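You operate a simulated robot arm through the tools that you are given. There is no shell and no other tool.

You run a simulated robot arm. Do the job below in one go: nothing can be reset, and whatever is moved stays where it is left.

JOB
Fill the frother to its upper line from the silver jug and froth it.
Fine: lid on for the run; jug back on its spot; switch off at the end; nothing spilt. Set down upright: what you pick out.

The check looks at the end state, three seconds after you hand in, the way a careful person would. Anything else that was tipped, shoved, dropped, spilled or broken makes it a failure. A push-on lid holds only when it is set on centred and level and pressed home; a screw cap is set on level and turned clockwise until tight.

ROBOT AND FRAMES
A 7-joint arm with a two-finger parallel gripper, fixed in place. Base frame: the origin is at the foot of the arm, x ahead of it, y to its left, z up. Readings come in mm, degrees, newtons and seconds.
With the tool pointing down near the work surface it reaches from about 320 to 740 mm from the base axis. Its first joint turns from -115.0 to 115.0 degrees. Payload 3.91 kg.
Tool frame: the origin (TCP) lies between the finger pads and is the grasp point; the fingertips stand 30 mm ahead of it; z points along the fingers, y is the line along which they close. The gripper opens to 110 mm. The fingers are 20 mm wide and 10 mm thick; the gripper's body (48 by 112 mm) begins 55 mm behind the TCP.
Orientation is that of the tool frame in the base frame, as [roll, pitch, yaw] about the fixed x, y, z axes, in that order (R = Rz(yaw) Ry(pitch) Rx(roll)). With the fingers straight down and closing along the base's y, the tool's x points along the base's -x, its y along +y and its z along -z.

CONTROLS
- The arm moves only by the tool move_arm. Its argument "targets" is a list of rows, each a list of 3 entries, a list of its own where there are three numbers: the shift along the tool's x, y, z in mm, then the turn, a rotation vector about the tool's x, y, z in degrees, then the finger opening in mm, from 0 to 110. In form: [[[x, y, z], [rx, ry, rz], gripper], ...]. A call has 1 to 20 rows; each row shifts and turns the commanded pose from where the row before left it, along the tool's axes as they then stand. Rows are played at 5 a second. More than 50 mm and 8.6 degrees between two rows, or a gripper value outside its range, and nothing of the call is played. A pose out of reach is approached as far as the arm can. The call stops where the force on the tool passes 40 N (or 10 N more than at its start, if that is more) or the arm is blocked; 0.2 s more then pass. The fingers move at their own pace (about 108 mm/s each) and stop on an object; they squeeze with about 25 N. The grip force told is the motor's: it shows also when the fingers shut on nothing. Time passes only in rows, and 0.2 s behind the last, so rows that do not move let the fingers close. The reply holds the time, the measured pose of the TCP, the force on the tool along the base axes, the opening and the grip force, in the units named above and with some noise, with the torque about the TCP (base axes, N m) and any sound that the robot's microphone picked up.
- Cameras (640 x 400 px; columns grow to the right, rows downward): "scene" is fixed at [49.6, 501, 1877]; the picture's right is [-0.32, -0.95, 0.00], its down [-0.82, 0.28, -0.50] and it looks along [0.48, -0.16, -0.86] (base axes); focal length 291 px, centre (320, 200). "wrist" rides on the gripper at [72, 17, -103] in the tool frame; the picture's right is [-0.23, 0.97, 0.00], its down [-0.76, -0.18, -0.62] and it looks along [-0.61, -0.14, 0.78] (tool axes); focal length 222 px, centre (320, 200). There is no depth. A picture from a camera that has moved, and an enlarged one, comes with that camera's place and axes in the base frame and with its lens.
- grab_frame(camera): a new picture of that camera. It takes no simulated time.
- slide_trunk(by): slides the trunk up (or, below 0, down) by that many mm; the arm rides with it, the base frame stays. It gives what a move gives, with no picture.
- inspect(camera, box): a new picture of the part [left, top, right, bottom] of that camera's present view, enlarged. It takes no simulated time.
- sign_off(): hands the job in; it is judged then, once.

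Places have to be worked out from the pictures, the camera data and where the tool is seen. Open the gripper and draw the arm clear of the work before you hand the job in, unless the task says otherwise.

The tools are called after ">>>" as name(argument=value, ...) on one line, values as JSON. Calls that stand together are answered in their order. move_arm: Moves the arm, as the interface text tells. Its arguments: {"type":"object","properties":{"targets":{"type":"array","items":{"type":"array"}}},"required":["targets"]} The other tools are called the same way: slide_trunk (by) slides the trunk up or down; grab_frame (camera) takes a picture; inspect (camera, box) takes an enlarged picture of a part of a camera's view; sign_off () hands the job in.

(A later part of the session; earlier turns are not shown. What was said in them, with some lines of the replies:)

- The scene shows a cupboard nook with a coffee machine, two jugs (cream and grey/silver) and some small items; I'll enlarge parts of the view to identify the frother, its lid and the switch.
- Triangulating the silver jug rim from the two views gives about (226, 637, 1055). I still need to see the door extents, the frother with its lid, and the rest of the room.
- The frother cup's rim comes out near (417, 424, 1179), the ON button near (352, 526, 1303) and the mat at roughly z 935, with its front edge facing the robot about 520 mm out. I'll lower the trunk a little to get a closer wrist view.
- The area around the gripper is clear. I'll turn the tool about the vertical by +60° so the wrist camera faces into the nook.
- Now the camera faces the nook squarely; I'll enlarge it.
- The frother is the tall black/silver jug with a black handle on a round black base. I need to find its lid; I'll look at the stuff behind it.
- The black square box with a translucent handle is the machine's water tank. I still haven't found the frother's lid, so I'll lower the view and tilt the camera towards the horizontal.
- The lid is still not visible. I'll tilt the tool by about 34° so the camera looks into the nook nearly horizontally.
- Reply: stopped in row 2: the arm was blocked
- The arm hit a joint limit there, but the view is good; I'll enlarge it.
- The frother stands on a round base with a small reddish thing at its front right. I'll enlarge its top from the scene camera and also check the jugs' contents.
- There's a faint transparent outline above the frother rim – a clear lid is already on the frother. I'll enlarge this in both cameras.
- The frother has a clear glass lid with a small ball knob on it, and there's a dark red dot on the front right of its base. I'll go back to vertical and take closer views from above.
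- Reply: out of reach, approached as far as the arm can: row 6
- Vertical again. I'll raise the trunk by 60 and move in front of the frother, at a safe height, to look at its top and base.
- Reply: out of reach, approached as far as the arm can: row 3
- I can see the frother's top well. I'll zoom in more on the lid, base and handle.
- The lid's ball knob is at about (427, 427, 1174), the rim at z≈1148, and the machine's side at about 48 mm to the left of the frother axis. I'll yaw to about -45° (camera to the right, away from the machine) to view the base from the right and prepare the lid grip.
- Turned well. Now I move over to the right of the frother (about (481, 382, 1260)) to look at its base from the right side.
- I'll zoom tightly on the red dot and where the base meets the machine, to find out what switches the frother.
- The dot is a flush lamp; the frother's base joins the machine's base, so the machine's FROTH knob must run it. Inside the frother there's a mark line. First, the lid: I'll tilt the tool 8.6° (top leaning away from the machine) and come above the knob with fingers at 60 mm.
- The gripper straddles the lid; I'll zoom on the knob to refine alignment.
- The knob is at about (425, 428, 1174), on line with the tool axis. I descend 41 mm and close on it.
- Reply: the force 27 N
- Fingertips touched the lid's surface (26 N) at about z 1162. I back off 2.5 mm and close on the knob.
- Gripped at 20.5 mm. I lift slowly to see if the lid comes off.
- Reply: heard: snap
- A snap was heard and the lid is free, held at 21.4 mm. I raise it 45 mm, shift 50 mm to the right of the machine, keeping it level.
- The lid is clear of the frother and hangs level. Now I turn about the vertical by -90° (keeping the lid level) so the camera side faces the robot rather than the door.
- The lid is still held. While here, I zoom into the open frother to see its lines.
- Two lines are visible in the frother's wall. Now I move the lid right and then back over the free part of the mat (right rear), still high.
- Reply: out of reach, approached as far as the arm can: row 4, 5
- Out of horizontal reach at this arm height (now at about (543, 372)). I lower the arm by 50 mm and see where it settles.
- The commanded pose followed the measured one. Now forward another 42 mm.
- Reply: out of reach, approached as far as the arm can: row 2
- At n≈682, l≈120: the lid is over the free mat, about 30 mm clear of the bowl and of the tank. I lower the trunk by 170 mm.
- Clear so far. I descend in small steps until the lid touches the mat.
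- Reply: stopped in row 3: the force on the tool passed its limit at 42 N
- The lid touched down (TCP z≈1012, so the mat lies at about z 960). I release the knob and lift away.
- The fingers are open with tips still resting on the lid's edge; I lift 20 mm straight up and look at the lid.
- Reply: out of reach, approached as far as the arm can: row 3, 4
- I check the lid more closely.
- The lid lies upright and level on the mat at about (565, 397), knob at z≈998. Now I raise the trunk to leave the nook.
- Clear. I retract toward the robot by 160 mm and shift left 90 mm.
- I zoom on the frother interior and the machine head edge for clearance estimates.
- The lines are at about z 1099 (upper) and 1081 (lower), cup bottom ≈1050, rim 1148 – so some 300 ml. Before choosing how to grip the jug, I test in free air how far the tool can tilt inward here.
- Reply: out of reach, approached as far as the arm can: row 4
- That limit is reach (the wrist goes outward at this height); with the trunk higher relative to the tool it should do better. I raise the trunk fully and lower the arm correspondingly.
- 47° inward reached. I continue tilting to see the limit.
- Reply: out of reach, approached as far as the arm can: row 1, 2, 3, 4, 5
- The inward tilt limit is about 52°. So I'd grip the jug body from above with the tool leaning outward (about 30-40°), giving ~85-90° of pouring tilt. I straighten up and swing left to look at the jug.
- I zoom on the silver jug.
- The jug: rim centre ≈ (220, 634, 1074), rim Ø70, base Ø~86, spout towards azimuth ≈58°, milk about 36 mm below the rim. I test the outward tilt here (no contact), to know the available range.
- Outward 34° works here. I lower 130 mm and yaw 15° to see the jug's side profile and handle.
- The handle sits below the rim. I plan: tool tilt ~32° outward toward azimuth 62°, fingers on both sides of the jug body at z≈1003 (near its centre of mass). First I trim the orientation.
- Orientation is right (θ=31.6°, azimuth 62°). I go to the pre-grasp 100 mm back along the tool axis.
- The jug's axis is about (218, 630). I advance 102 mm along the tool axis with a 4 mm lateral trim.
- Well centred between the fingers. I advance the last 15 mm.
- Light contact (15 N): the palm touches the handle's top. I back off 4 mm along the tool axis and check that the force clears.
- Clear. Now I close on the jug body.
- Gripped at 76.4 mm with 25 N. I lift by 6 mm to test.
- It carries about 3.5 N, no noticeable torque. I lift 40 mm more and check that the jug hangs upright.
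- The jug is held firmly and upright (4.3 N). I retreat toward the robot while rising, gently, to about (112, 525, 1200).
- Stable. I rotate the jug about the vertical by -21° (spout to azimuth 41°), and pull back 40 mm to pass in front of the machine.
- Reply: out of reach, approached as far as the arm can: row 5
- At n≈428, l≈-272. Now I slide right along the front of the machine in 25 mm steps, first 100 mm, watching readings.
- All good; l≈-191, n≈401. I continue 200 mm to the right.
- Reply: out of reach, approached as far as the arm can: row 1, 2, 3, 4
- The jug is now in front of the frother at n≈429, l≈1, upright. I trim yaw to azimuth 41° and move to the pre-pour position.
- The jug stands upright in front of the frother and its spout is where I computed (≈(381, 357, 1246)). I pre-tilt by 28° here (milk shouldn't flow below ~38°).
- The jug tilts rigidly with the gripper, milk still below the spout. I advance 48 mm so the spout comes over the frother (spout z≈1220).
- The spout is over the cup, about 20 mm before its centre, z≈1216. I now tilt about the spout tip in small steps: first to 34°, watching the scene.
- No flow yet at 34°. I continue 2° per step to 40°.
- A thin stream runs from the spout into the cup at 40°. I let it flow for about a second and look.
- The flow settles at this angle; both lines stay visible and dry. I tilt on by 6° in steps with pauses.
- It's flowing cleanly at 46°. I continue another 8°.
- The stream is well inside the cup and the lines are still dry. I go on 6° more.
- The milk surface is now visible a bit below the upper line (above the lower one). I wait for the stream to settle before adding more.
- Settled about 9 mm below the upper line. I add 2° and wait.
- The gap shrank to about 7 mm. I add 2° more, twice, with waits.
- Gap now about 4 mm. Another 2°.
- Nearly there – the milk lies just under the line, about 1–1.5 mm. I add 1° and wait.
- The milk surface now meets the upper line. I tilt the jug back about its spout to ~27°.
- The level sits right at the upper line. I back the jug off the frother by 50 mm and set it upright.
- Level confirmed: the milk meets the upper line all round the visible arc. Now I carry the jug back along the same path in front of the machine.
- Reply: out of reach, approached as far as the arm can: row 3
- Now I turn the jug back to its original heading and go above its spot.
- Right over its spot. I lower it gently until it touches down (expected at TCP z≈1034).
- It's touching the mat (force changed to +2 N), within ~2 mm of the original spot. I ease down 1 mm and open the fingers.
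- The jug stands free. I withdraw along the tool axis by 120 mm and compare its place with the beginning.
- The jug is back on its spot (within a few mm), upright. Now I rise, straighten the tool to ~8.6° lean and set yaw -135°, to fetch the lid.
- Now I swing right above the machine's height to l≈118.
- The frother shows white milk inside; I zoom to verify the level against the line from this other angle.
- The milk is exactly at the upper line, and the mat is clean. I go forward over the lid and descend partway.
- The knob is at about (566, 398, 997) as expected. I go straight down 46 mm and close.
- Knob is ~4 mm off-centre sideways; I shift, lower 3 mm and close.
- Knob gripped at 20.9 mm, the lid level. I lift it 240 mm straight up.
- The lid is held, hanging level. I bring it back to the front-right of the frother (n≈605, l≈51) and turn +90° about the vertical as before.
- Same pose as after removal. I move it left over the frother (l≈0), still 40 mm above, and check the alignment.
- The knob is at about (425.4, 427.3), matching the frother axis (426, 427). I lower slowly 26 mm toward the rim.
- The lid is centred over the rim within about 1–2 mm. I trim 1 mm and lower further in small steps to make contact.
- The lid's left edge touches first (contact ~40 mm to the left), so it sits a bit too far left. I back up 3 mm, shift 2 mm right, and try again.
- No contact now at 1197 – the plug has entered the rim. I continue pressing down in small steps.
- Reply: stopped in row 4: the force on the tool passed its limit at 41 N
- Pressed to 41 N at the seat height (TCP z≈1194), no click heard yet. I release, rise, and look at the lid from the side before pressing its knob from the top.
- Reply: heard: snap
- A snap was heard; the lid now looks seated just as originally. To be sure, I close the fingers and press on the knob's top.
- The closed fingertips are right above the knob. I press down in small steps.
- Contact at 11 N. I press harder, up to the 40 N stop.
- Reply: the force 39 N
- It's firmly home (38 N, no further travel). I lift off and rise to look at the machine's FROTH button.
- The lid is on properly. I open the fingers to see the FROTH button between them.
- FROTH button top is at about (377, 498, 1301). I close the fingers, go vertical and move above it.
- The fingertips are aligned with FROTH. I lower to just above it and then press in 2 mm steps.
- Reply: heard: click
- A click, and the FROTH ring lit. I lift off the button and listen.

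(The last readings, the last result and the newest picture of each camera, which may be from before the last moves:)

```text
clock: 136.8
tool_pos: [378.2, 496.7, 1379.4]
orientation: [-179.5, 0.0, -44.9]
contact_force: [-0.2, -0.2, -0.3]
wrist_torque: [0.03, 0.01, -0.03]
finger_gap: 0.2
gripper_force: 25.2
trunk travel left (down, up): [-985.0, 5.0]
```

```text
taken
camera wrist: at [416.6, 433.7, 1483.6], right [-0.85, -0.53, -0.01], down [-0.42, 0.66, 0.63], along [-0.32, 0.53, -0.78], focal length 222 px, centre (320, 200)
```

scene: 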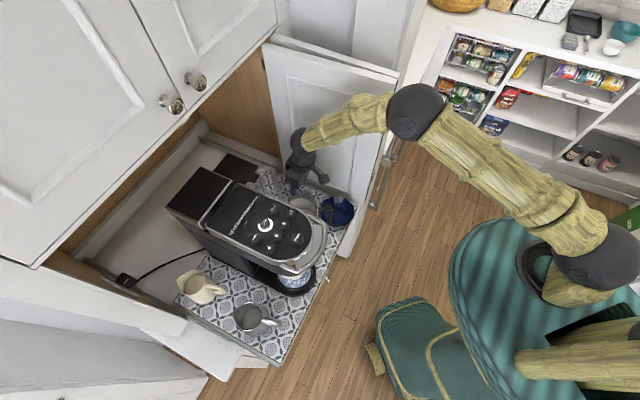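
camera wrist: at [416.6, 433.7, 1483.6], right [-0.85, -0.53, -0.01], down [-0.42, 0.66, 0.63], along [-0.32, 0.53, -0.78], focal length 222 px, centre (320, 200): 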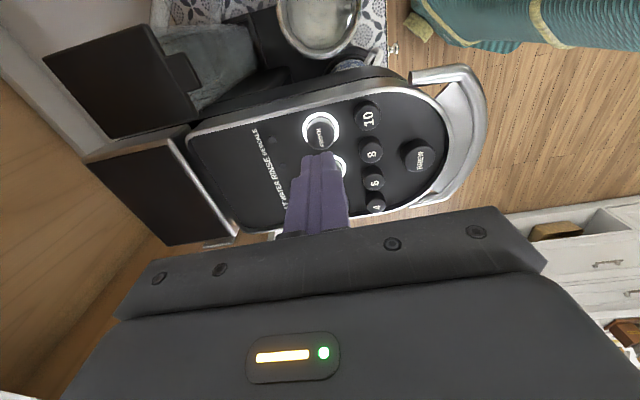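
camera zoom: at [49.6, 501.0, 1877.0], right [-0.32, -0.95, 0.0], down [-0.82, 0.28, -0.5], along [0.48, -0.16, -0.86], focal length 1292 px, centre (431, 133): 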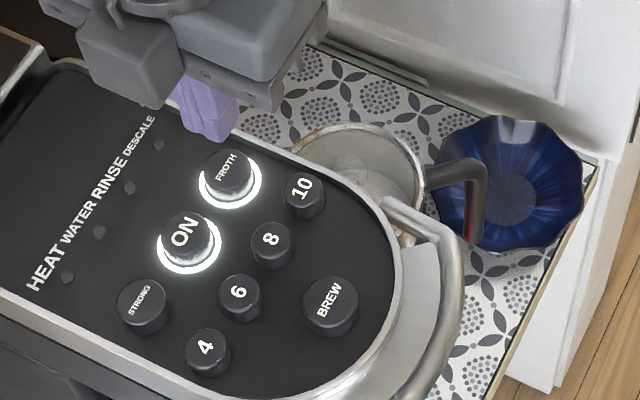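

FROTH is lit and a red glow shows on the frother's handle: it's running. I wait and watch.

>>> move_arm(targets=[[[0, 0, 0], [0, 0, 0], 0], [[0, 0, 0], [0, 0, 0], 0], [[0, 0, 0], [0, 0, 0], 0], [[0, 0, 0], [0, 0, 0], 0], [[0, 0, 0], [0, 0, 0], 0], [[0, 0, 0], [0, 0, 0], 0], [[0, 0, 0], [0, 0, 0], 0], [[0, 0, 0], [0, 0, 0], 0], [[0, 0, 0], [0, 0, 0], 0], [[0, 0, 0], [0, 0, 0], 0], [[0, 0, 0], [0, 0, 0], 0], [[0, 0, 0], [0, 0, 0], 0], [[0, 0, 0], [0, 0, 0], 0], [[0, 0, 0], [0, 0, 0], 0], [[0, 0, 0], [0, 0, 0], 0], [[0, 0, 0], [0, 0, 0], 0], [[0, 0, 0], [0, 0, 0], 0], [[0, 0, 0], [0, 0, 0], 0], [[0, 0, 0], [0, 0, 0], 0], [[0, 0, 0], [0, 0, 0], 0]])

>>> inspect(camera="wrist", box=[260, 0, 380, 90])

>>> inspect(camera="scene", box=[265, 180, 355, 240])

```text
clock: 141.0
tool_pos: [378.2, 498.4, 1379.0]
orientation: [-179.4, -0.1, -45.0]
contact_force: [-0.3, -0.4, -0.5]
wrist_torque: [0.05, 0.0, 0.0]
finger_gap: 0.3
gripper_force: 24.8
trunk travel left (down, up): [-985.0, 5.0]
```

```text
4.44 times, centred on (320, 45) of wrist
camera zoom: at [416.7, 433.8, 1483.3], right [-0.85, -0.53, -0.01], down [-0.42, 0.66, 0.62], along [-0.32, 0.53, -0.78], focal length 987 px, centre (320, 889)
```

zoom: 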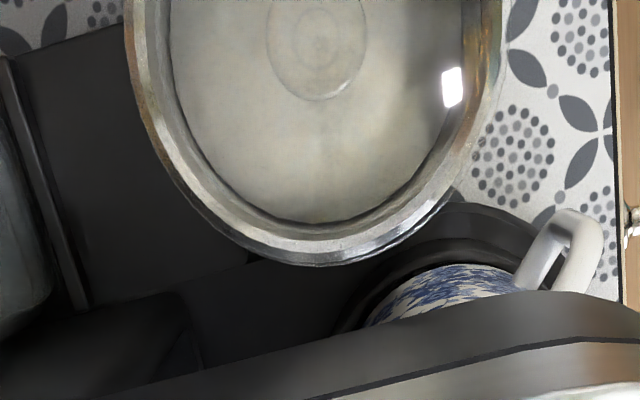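

```text
6.67 times, centred on (310, 210) of scene
camera zoom: at [49.6, 501.0, 1877.0], right [-0.32, -0.95, 0.0], down [-0.82, 0.28, -0.5], along [0.48, -0.16, -0.86], focal length 1938 px, centre (387, 133)
```

zoom: 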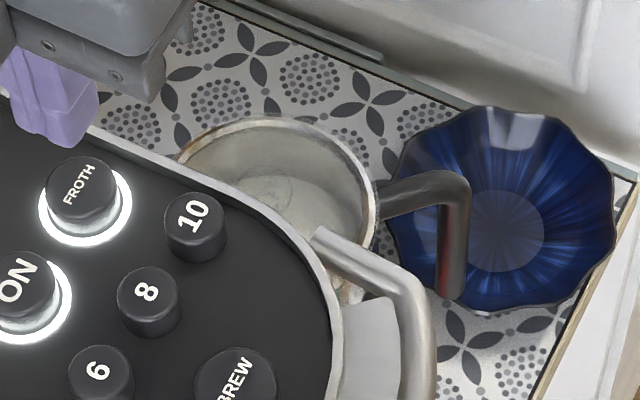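

Still running. I keep waiting in 4-second blocks.

>>> move_arm(targets=[[[0, 0, 0], [0, 0, 0], 0], [[0, 0, 0], [0, 0, 0], 0], [[0, 0, 0], [0, 0, 0], 0], [[0, 0, 0], [0, 0, 0], 0], [[0, 0, 0], [0, 0, 0], 0], [[0, 0, 0], [0, 0, 0], 0], [[0, 0, 0], [0, 0, 0], 0], [[0, 0, 0], [0, 0, 0], 0], [[0, 0, 0], [0, 0, 0], 0], [[0, 0, 0], [0, 0, 0], 0], [[0, 0, 0], [0, 0, 0], 0], [[0, 0, 0], [0, 0, 0], 0], [[0, 0, 0], [0, 0, 0], 0], [[0, 0, 0], [0, 0, 0], 0], [[0, 0, 0], [0, 0, 0], 0], [[0, 0, 0], [0, 0, 0], 0], [[0, 0, 0], [0, 0, 0], 0], [[0, 0, 0], [0, 0, 0], 0], [[0, 0, 0], [0, 0, 0], 0], [[0, 0, 0], [0, 0, 0], 0]])

>>> move_arm(targets=[[[0, 0, 0], [0, 0, 0], 0], [[0, 0, 0], [0, 0, 0], 0], [[0, 0, 0], [0, 0, 0], 0], [[0, 0, 0], [0, 0, 0], 0], [[0, 0, 0], [0, 0, 0], 0], [[0, 0, 0], [0, 0, 0], 0], [[0, 0, 0], [0, 0, 0], 0], [[0, 0, 0], [0, 0, 0], 0], [[0, 0, 0], [0, 0, 0], 0], [[0, 0, 0], [0, 0, 0], 0], [[0, 0, 0], [0, 0, 0], 0], [[0, 0, 0], [0, 0, 0], 0], [[0, 0, 0], [0, 0, 0], 0], [[0, 0, 0], [0, 0, 0], 0], [[0, 0, 0], [0, 0, 0], 0], [[0, 0, 0], [0, 0, 0], 0], [[0, 0, 0], [0, 0, 0], 0], [[0, 0, 0], [0, 0, 0], 0], [[0, 0, 0], [0, 0, 0], 0], [[0, 0, 0], [0, 0, 0], 0]])

>>> inspect(camera="wrist", box=[260, 0, 380, 90])

>>> inspect(camera="scene", box=[255, 180, 335, 240])

```text
clock: 145.2
tool_pos: [378.4, 496.2, 1378.7]
orientation: [-179.4, 0.0, -45.1]
contact_force: [0.2, 0.4, 0.4]
wrist_torque: [0.0, -0.03, -0.03]
finger_gap: 0.0
gripper_force: 24.9
trunk travel left (down, up): [-985.0, 5.0]
```

```text
clock: 149.4
tool_pos: [378.6, 497.0, 1379.4]
orientation: [-179.4, 0.0, -44.9]
contact_force: [0.0, 0.5, -0.4]
wrist_torque: [0.05, 0.02, 0.03]
finger_gap: 0.0
gripper_force: 25.1
trunk travel left (down, up): [-985.0, 5.0]
```

```text
4.44 times, centred on (320, 45) of wrist
camera zoom: at [416.7, 433.8, 1483.3], right [-0.85, -0.53, -0.01], down [-0.42, 0.66, 0.62], along [-0.32, 0.53, -0.78], focal length 987 px, centre (320, 889)
```

zoom: 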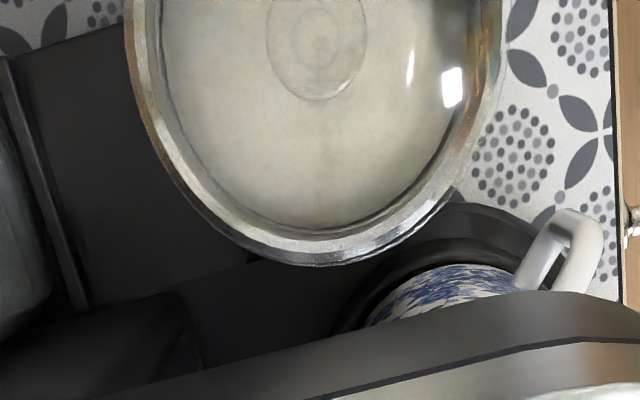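

```text
6.67 times, centred on (295, 210) of scene
camera zoom: at [49.6, 501.0, 1877.0], right [-0.32, -0.95, 0.0], down [-0.82, 0.28, -0.5], along [0.48, -0.16, -0.86], focal length 1938 px, centre (487, 133)
```

zoom: 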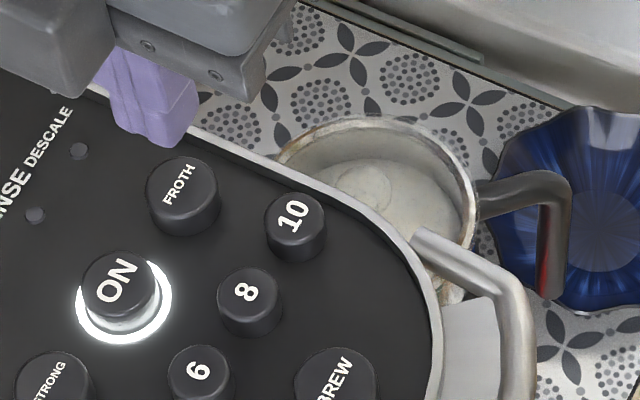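

The FROTH ring has gone out and the milk has risen, but a red glow on the handle remains. I move to the right to see the lamp on the frother's base.

>>> move_arm(targets=[[[0, 0, -35], [0, 0, 0], 0], [[45, 10, 0], [0, 0, 0], 0], [[45, 10, 0], [0, 0, 0], 0], [[45, 10, 0], [0, 0, 0], 0], [[30, 0, 30], [0, 0, 0], 0], [[0, 0, 40], [0, 0, 0], 0], [[0, 0, 0], [0, 0, 0], 0]])

>>> grab_frame(camera="wrist")

>>> grab_frame(camera="scene")

```text
clock: 151.0
tool_pos: [473.3, 358.6, 1341.0]
orientation: [-179.4, 0.1, -44.9]
contact_force: [0.4, -0.5, -0.4]
wrist_torque: [0.02, 0.0, -0.01]
finger_gap: 0.0
gripper_force: 24.9
trunk travel left (down, up): [-985.0, 5.0]
```

```text
taken
camera wrist: at [512.0, 295.3, 1446.1], right [-0.85, -0.53, -0.01], down [-0.42, 0.66, 0.63], along [-0.32, 0.53, -0.78], focal length 222 px, centre (320, 200)
```

wrist: 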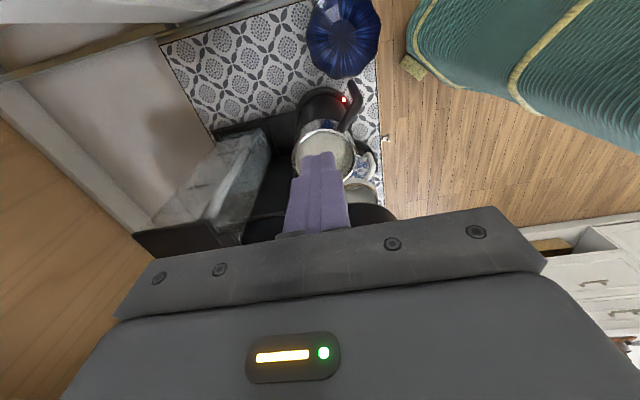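

```text
taken
```

scene: 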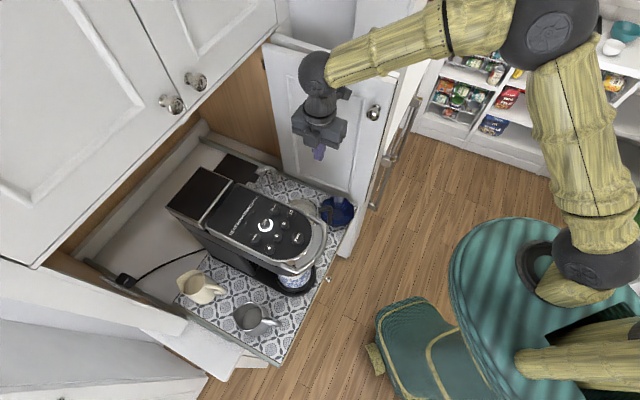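

The lamp on the base is brightly lit. I zoom on it and wait a few seconds to see if it changes.

>>> inspect(camera="wrist", box=[280, 70, 400, 200])

>>> move_arm(targets=[[[0, 0, 0], [0, 0, 0], 60], [[0, 0, 0], [0, 0, 0], 60], [[0, 0, 0], [0, 0, 0], 60], [[0, 0, 0], [0, 0, 0], 60], [[0, 0, 0], [0, 0, 0], 60], [[0, 0, 0], [0, 0, 0], 60], [[0, 0, 0], [0, 0, 0], 60], [[0, 0, 0], [0, 0, 0], 60], [[0, 0, 0], [0, 0, 0], 60], [[0, 0, 0], [0, 0, 0], 60], [[0, 0, 0], [0, 0, 0], 60], [[0, 0, 0], [0, 0, 0], 60], [[0, 0, 0], [0, 0, 0], 60], [[0, 0, 0], [0, 0, 0], 60], [[0, 0, 0], [0, 0, 0], 60]])

>>> inspect(camera="wrist", box=[280, 70, 400, 200])

>>> inspect(camera="scene", box=[240, 185, 340, 255])

```text
3.08 times, centred on (340, 135) of wrist
camera zoom: at [512.0, 295.3, 1446.1], right [-0.85, -0.53, -0.01], down [-0.42, 0.66, 0.63], along [-0.32, 0.53, -0.78], focal length 684 px, centre (258, 400)
```

zoom: 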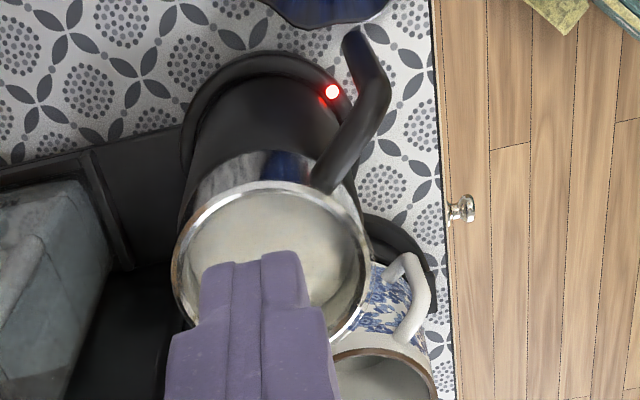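

```text
clock: 154.2
tool_pos: [473.5, 359.6, 1341.2]
orientation: [-179.4, 0.0, -45.0]
contact_force: [0.4, 0.5, 0.0]
wrist_torque: [0.01, 0.0, -0.02]
finger_gap: 59.9
gripper_force: 0.1
trunk travel left (down, up): [-985.0, 5.0]
```

```text
3.08 times, centred on (340, 135) of wrist
camera zoom: at [512.2, 296.1, 1446.1], right [-0.85, -0.53, -0.01], down [-0.42, 0.66, 0.62], along [-0.32, 0.53, -0.78], focal length 684 px, centre (258, 400)
```

zoom: 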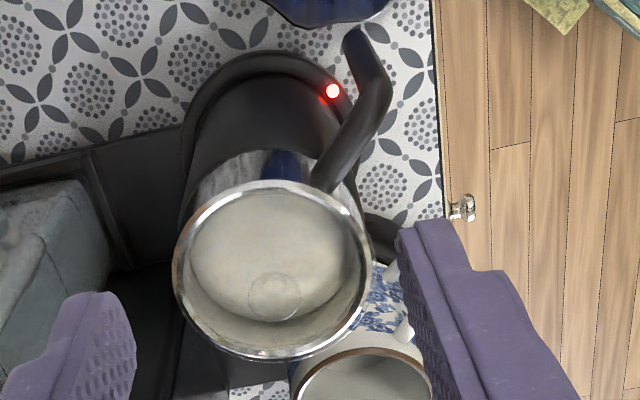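

```text
5.71 times, centred on (290, 220) of scene
camera zoom: at [49.6, 501.0, 1877.0], right [-0.32, -0.95, 0.0], down [-0.82, 0.28, -0.5], along [0.48, -0.16, -0.86], focal length 1661 px, centre (491, 86)
```

zoom: 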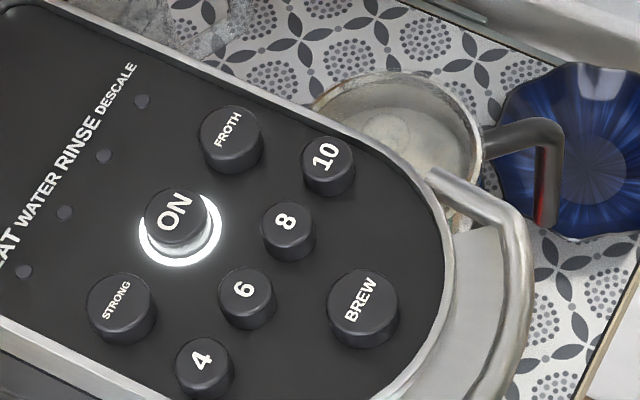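

Frothing has finished (FROTH ring out, foam risen), but the machine and the base lamp are still on. To switch off, I go to the ON button at about (350, 526).

>>> move_arm(targets=[[[0, 0, -45], [0, 0, 0], 0], [[0, 0, -15], [0, 0, 0], 0], [[-41, -6, 0], [0, 0, 0], 0], [[-41, -6, 0], [0, 0, 0], 0], [[-41, -6, 0], [0, 0, 0], 0], [[-41, -6, 0], [0, 0, 0], 0], [[-41, -6.3, 0], [0, 0, 0], 0], [[0, 0, 30], [0, 0, 0], 0], [[0, 0, 0], [0, 0, 0], 0]])

>>> inspect(camera="wrist", box=[220, 90, 420, 240])

>>> inspect(camera="scene", box=[225, 165, 335, 255])

```text
clock: 156.2
tool_pos: [348.5, 526.2, 1373.1]
orientation: [-179.5, 0.0, -44.9]
contact_force: [0.2, -0.4, 0.4]
wrist_torque: [0.0, 0.02, -0.02]
finger_gap: 0.2
gripper_force: 25.5
trunk travel left (down, up): [-985.0, 5.0]
```

```text
2.67 times, centred on (320, 165) of wrist
camera zoom: at [386.8, 463.1, 1477.8], right [-0.85, -0.53, -0.01], down [-0.42, 0.66, 0.62], along [-0.32, 0.53, -0.78], focal length 592 px, centre (320, 293)
```

zoom: 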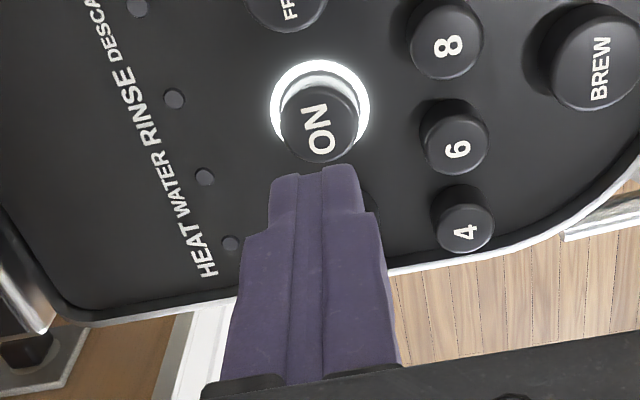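

```text
4.44 times, centred on (280, 210) of scene
camera zoom: at [49.6, 501.0, 1877.0], right [-0.32, -0.95, 0.0], down [-0.82, 0.28, -0.5], along [0.48, -0.16, -0.86], focal length 1292 px, centre (498, 156)
```

zoom: 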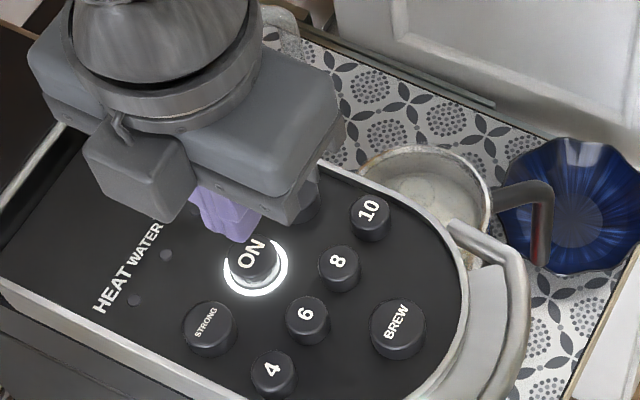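

Aligned over ON. I lower and press in 1 mm steps.

>>> move_arm(targets=[[[0, 0, 20], [0, 0, 0], 0], [[0, 0, 18], [0, 0, 0], 0], [[0, 0, 2], [0, 0, 0], 0], [[0, 0, 1], [0, 0, 0], 0], [[0, 0, 0], [0, 0, 0], 0]])

```text
clock: 157.4
tool_pos: [350.8, 527.1, 1331.9]
orientation: [-179.4, 0.0, -45.1]
contact_force: [-0.4, 0.5, 1.4]
wrist_torque: [0.02, 0.01, 0.01]
finger_gap: 0.0
gripper_force: 24.8
trunk travel left (down, up): [-985.0, 5.0]
```

>>> move_arm(targets=[[[0, 0, 1], [0, 0, 0], 0], [[0, 0, 1], [0, 0, 0], 0], [[0, 0, 1], [0, 0, 0], 0], [[0, 0, 0], [0, 0, 0], 0]])

>>> inspect(camera="wrist", box=[220, 90, 420, 240])

```text
clock: 158.4
tool_pos: [349.3, 525.5, 1329.1]
orientation: [-179.5, 0.0, -45.0]
contact_force: [-1.4, -1.1, 0.3]
wrist_torque: [-0.04, 0.0, 0.02]
finger_gap: 0.1
gripper_force: 24.8
trunk travel left (down, up): [-985.0, 5.0]
heard: click
```

```text
2.67 times, centred on (320, 165) of wrist
camera zoom: at [389.0, 463.4, 1433.6], right [-0.85, -0.53, -0.01], down [-0.42, 0.66, 0.62], along [-0.32, 0.53, -0.78], focal length 592 px, centre (320, 293)
```

zoom: 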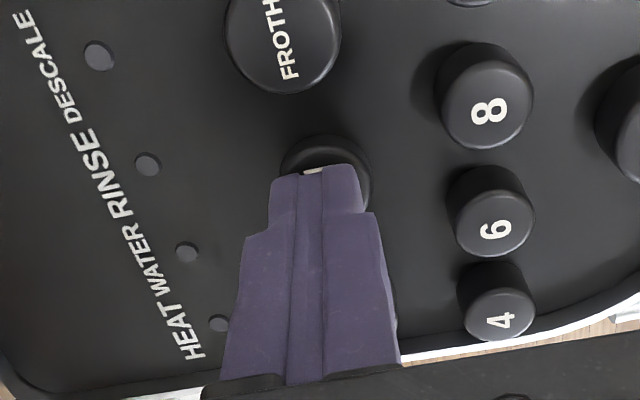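

A click, and the ON ring went dark: the machine is off. I rise straight up and move clear to the right to check the lamp.

>>> move_arm(targets=[[[0, 0, -15], [0, 0, 0], 0], [[0, 0, -40], [0, 0, 0], 0], [[0, 0, -20], [0, 0, 0], 0], [[41, 6, 0], [0, 0, 0], 60], [[41, 6, 0], [0, 0, 0], 60], [[41, 6, 0], [0, 0, 0], 60], [[41, 6, 0], [0, 0, 0], 60], [[41, 6, 0], [0, 0, 0], 60], [[0, 0, 40], [0, 0, 0], 60], [[0, 0, 0], [0, 0, 0], 60]])

>>> inspect(camera="wrist", box=[280, 60, 400, 200])

>>> inspect(camera="scene", box=[225, 170, 365, 260])

```text
clock: 160.6
tool_pos: [474.4, 359.9, 1363.9]
orientation: [-179.4, 0.0, -44.9]
contact_force: [-0.1, 0.5, -0.4]
wrist_torque: [0.01, 0.0, -0.04]
finger_gap: 60.0
gripper_force: 0.0
trunk travel left (down, up): [-985.0, 5.0]
```

```text
2.86 times, centred on (340, 130) of wrist
camera zoom: at [511.6, 295.0, 1468.2], right [-0.85, -0.53, -0.01], down [-0.42, 0.66, 0.63], along [-0.32, 0.54, -0.78], focal length 635 px, centre (263, 400)
```

zoom: 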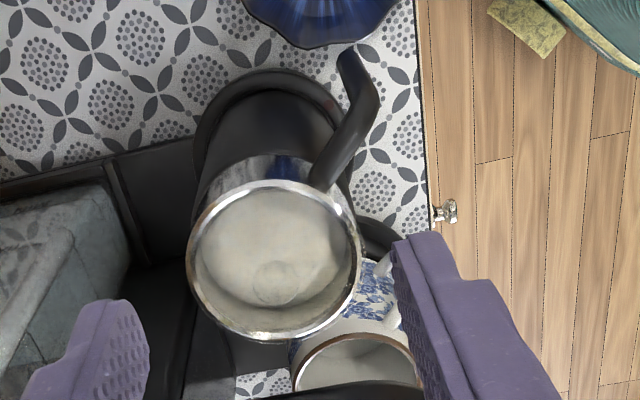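

```text
4.44 times, centred on (295, 215) of scene
camera zoom: at [49.6, 501.0, 1877.0], right [-0.32, -0.95, 0.0], down [-0.82, 0.28, -0.5], along [0.48, -0.16, -0.86], focal length 1292 px, centre (431, 133)
```

zoom: 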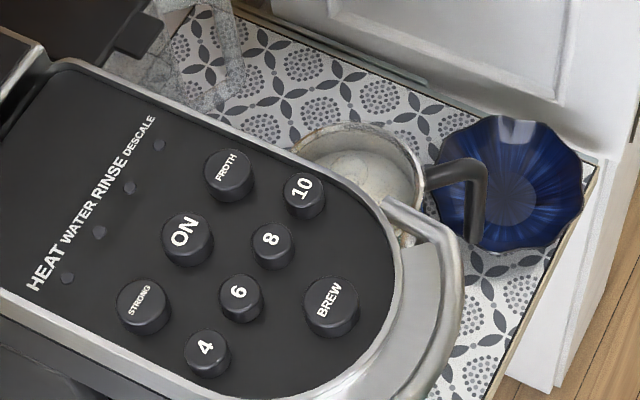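

Everything is off, lamp dark, lid on, milk frothed. I draw the arm clear toward the robot with the gripper open.

>>> move_arm(targets=[[[0, 0, -40], [0, 0, 0], 100], [[-5, 45, 0], [0, 0, 0], 100], [[-5, 45, 0], [0, 0, 0], 100], [[-5, 45, 0], [0, 0, 0], 100], [[0, 0, 0], [0, 0, 0], 100], [[0, 0, 0], [0, 0, 0], 100]])

>>> grab_frame(camera="scene")

>>> inspect(camera="scene", box=[160, 160, 370, 370])

>>> grab_frame(camera="wrist")

```text
clock: 162.0
tool_pos: [367.2, 273.2, 1401.9]
orientation: [-179.3, 0.1, -45.1]
contact_force: [-0.4, -0.3, -0.2]
wrist_torque: [0.01, -0.01, 0.01]
finger_gap: 100.2
gripper_force: 0.0
trunk travel left (down, up): [-985.0, 5.0]
```

```text
taken
```

scene: 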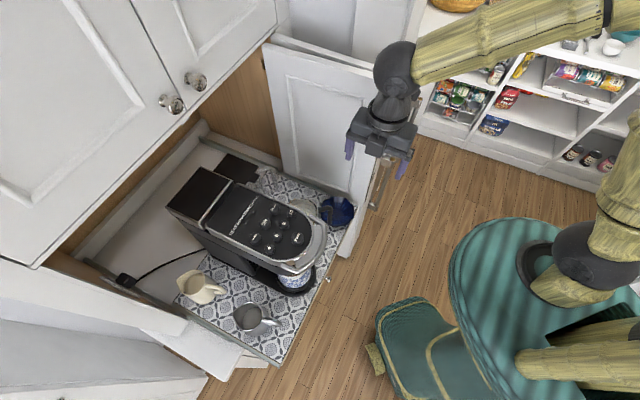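

```text
1.90 times, centred on (265, 265) of scene
camera zoom: at [49.6, 501.0, 1877.0], right [-0.32, -0.95, 0.0], down [-0.82, 0.28, -0.5], along [0.48, -0.16, -0.86], focal length 554 px, centre (425, 76)
```

zoom: 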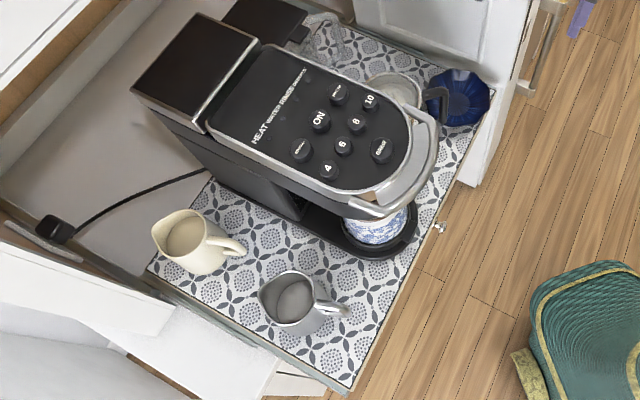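

```text
taken
camera wrist: at [405.3, 209.3, 1507.0], right [-0.85, -0.53, -0.01], down [-0.42, 0.66, 0.63], along [-0.32, 0.54, -0.78], focal length 222 px, centre (320, 200)
```

wrist: 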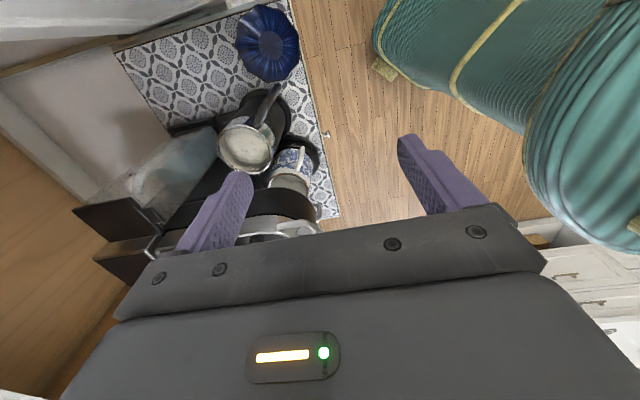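

The frother is filled to its upper line, frothed and lidded. The jug is upright on its spot, the machine is off, nothing looks spilt or disturbed, and the arm is clear with the gripper open. I hand in.

>>> sign_off()

```text
The job is handed in.
```

The frother is filled to its upper line from the silver jug and frothed, and I've handed the job in. I don't have the result of the check yet.

- **Fill:** the milk met the upper line when checked from two camera angles. After the run it stands higher because of the foam.
- **Lid:** I took it off to pour and laid it upright on the mat. I pressed it back home before the run (there was a snap, and it didn't move under 38 N), and it is still on.
- **Run:** I started it with the machine's FROTH button. It stopped by itself within about 13 seconds.
- **Switch:** the machine was on when I started. I turned it off with its ON button afterwards; the lit rings and the red lamp on the frother's base are all dark.
- **Jug:** it is back upright on its spot, about 5 mm from where it stood.
- **Spills:** none visible in the last pictures, and nothing else looks moved.

The arm is clear of the work with the gripper open.
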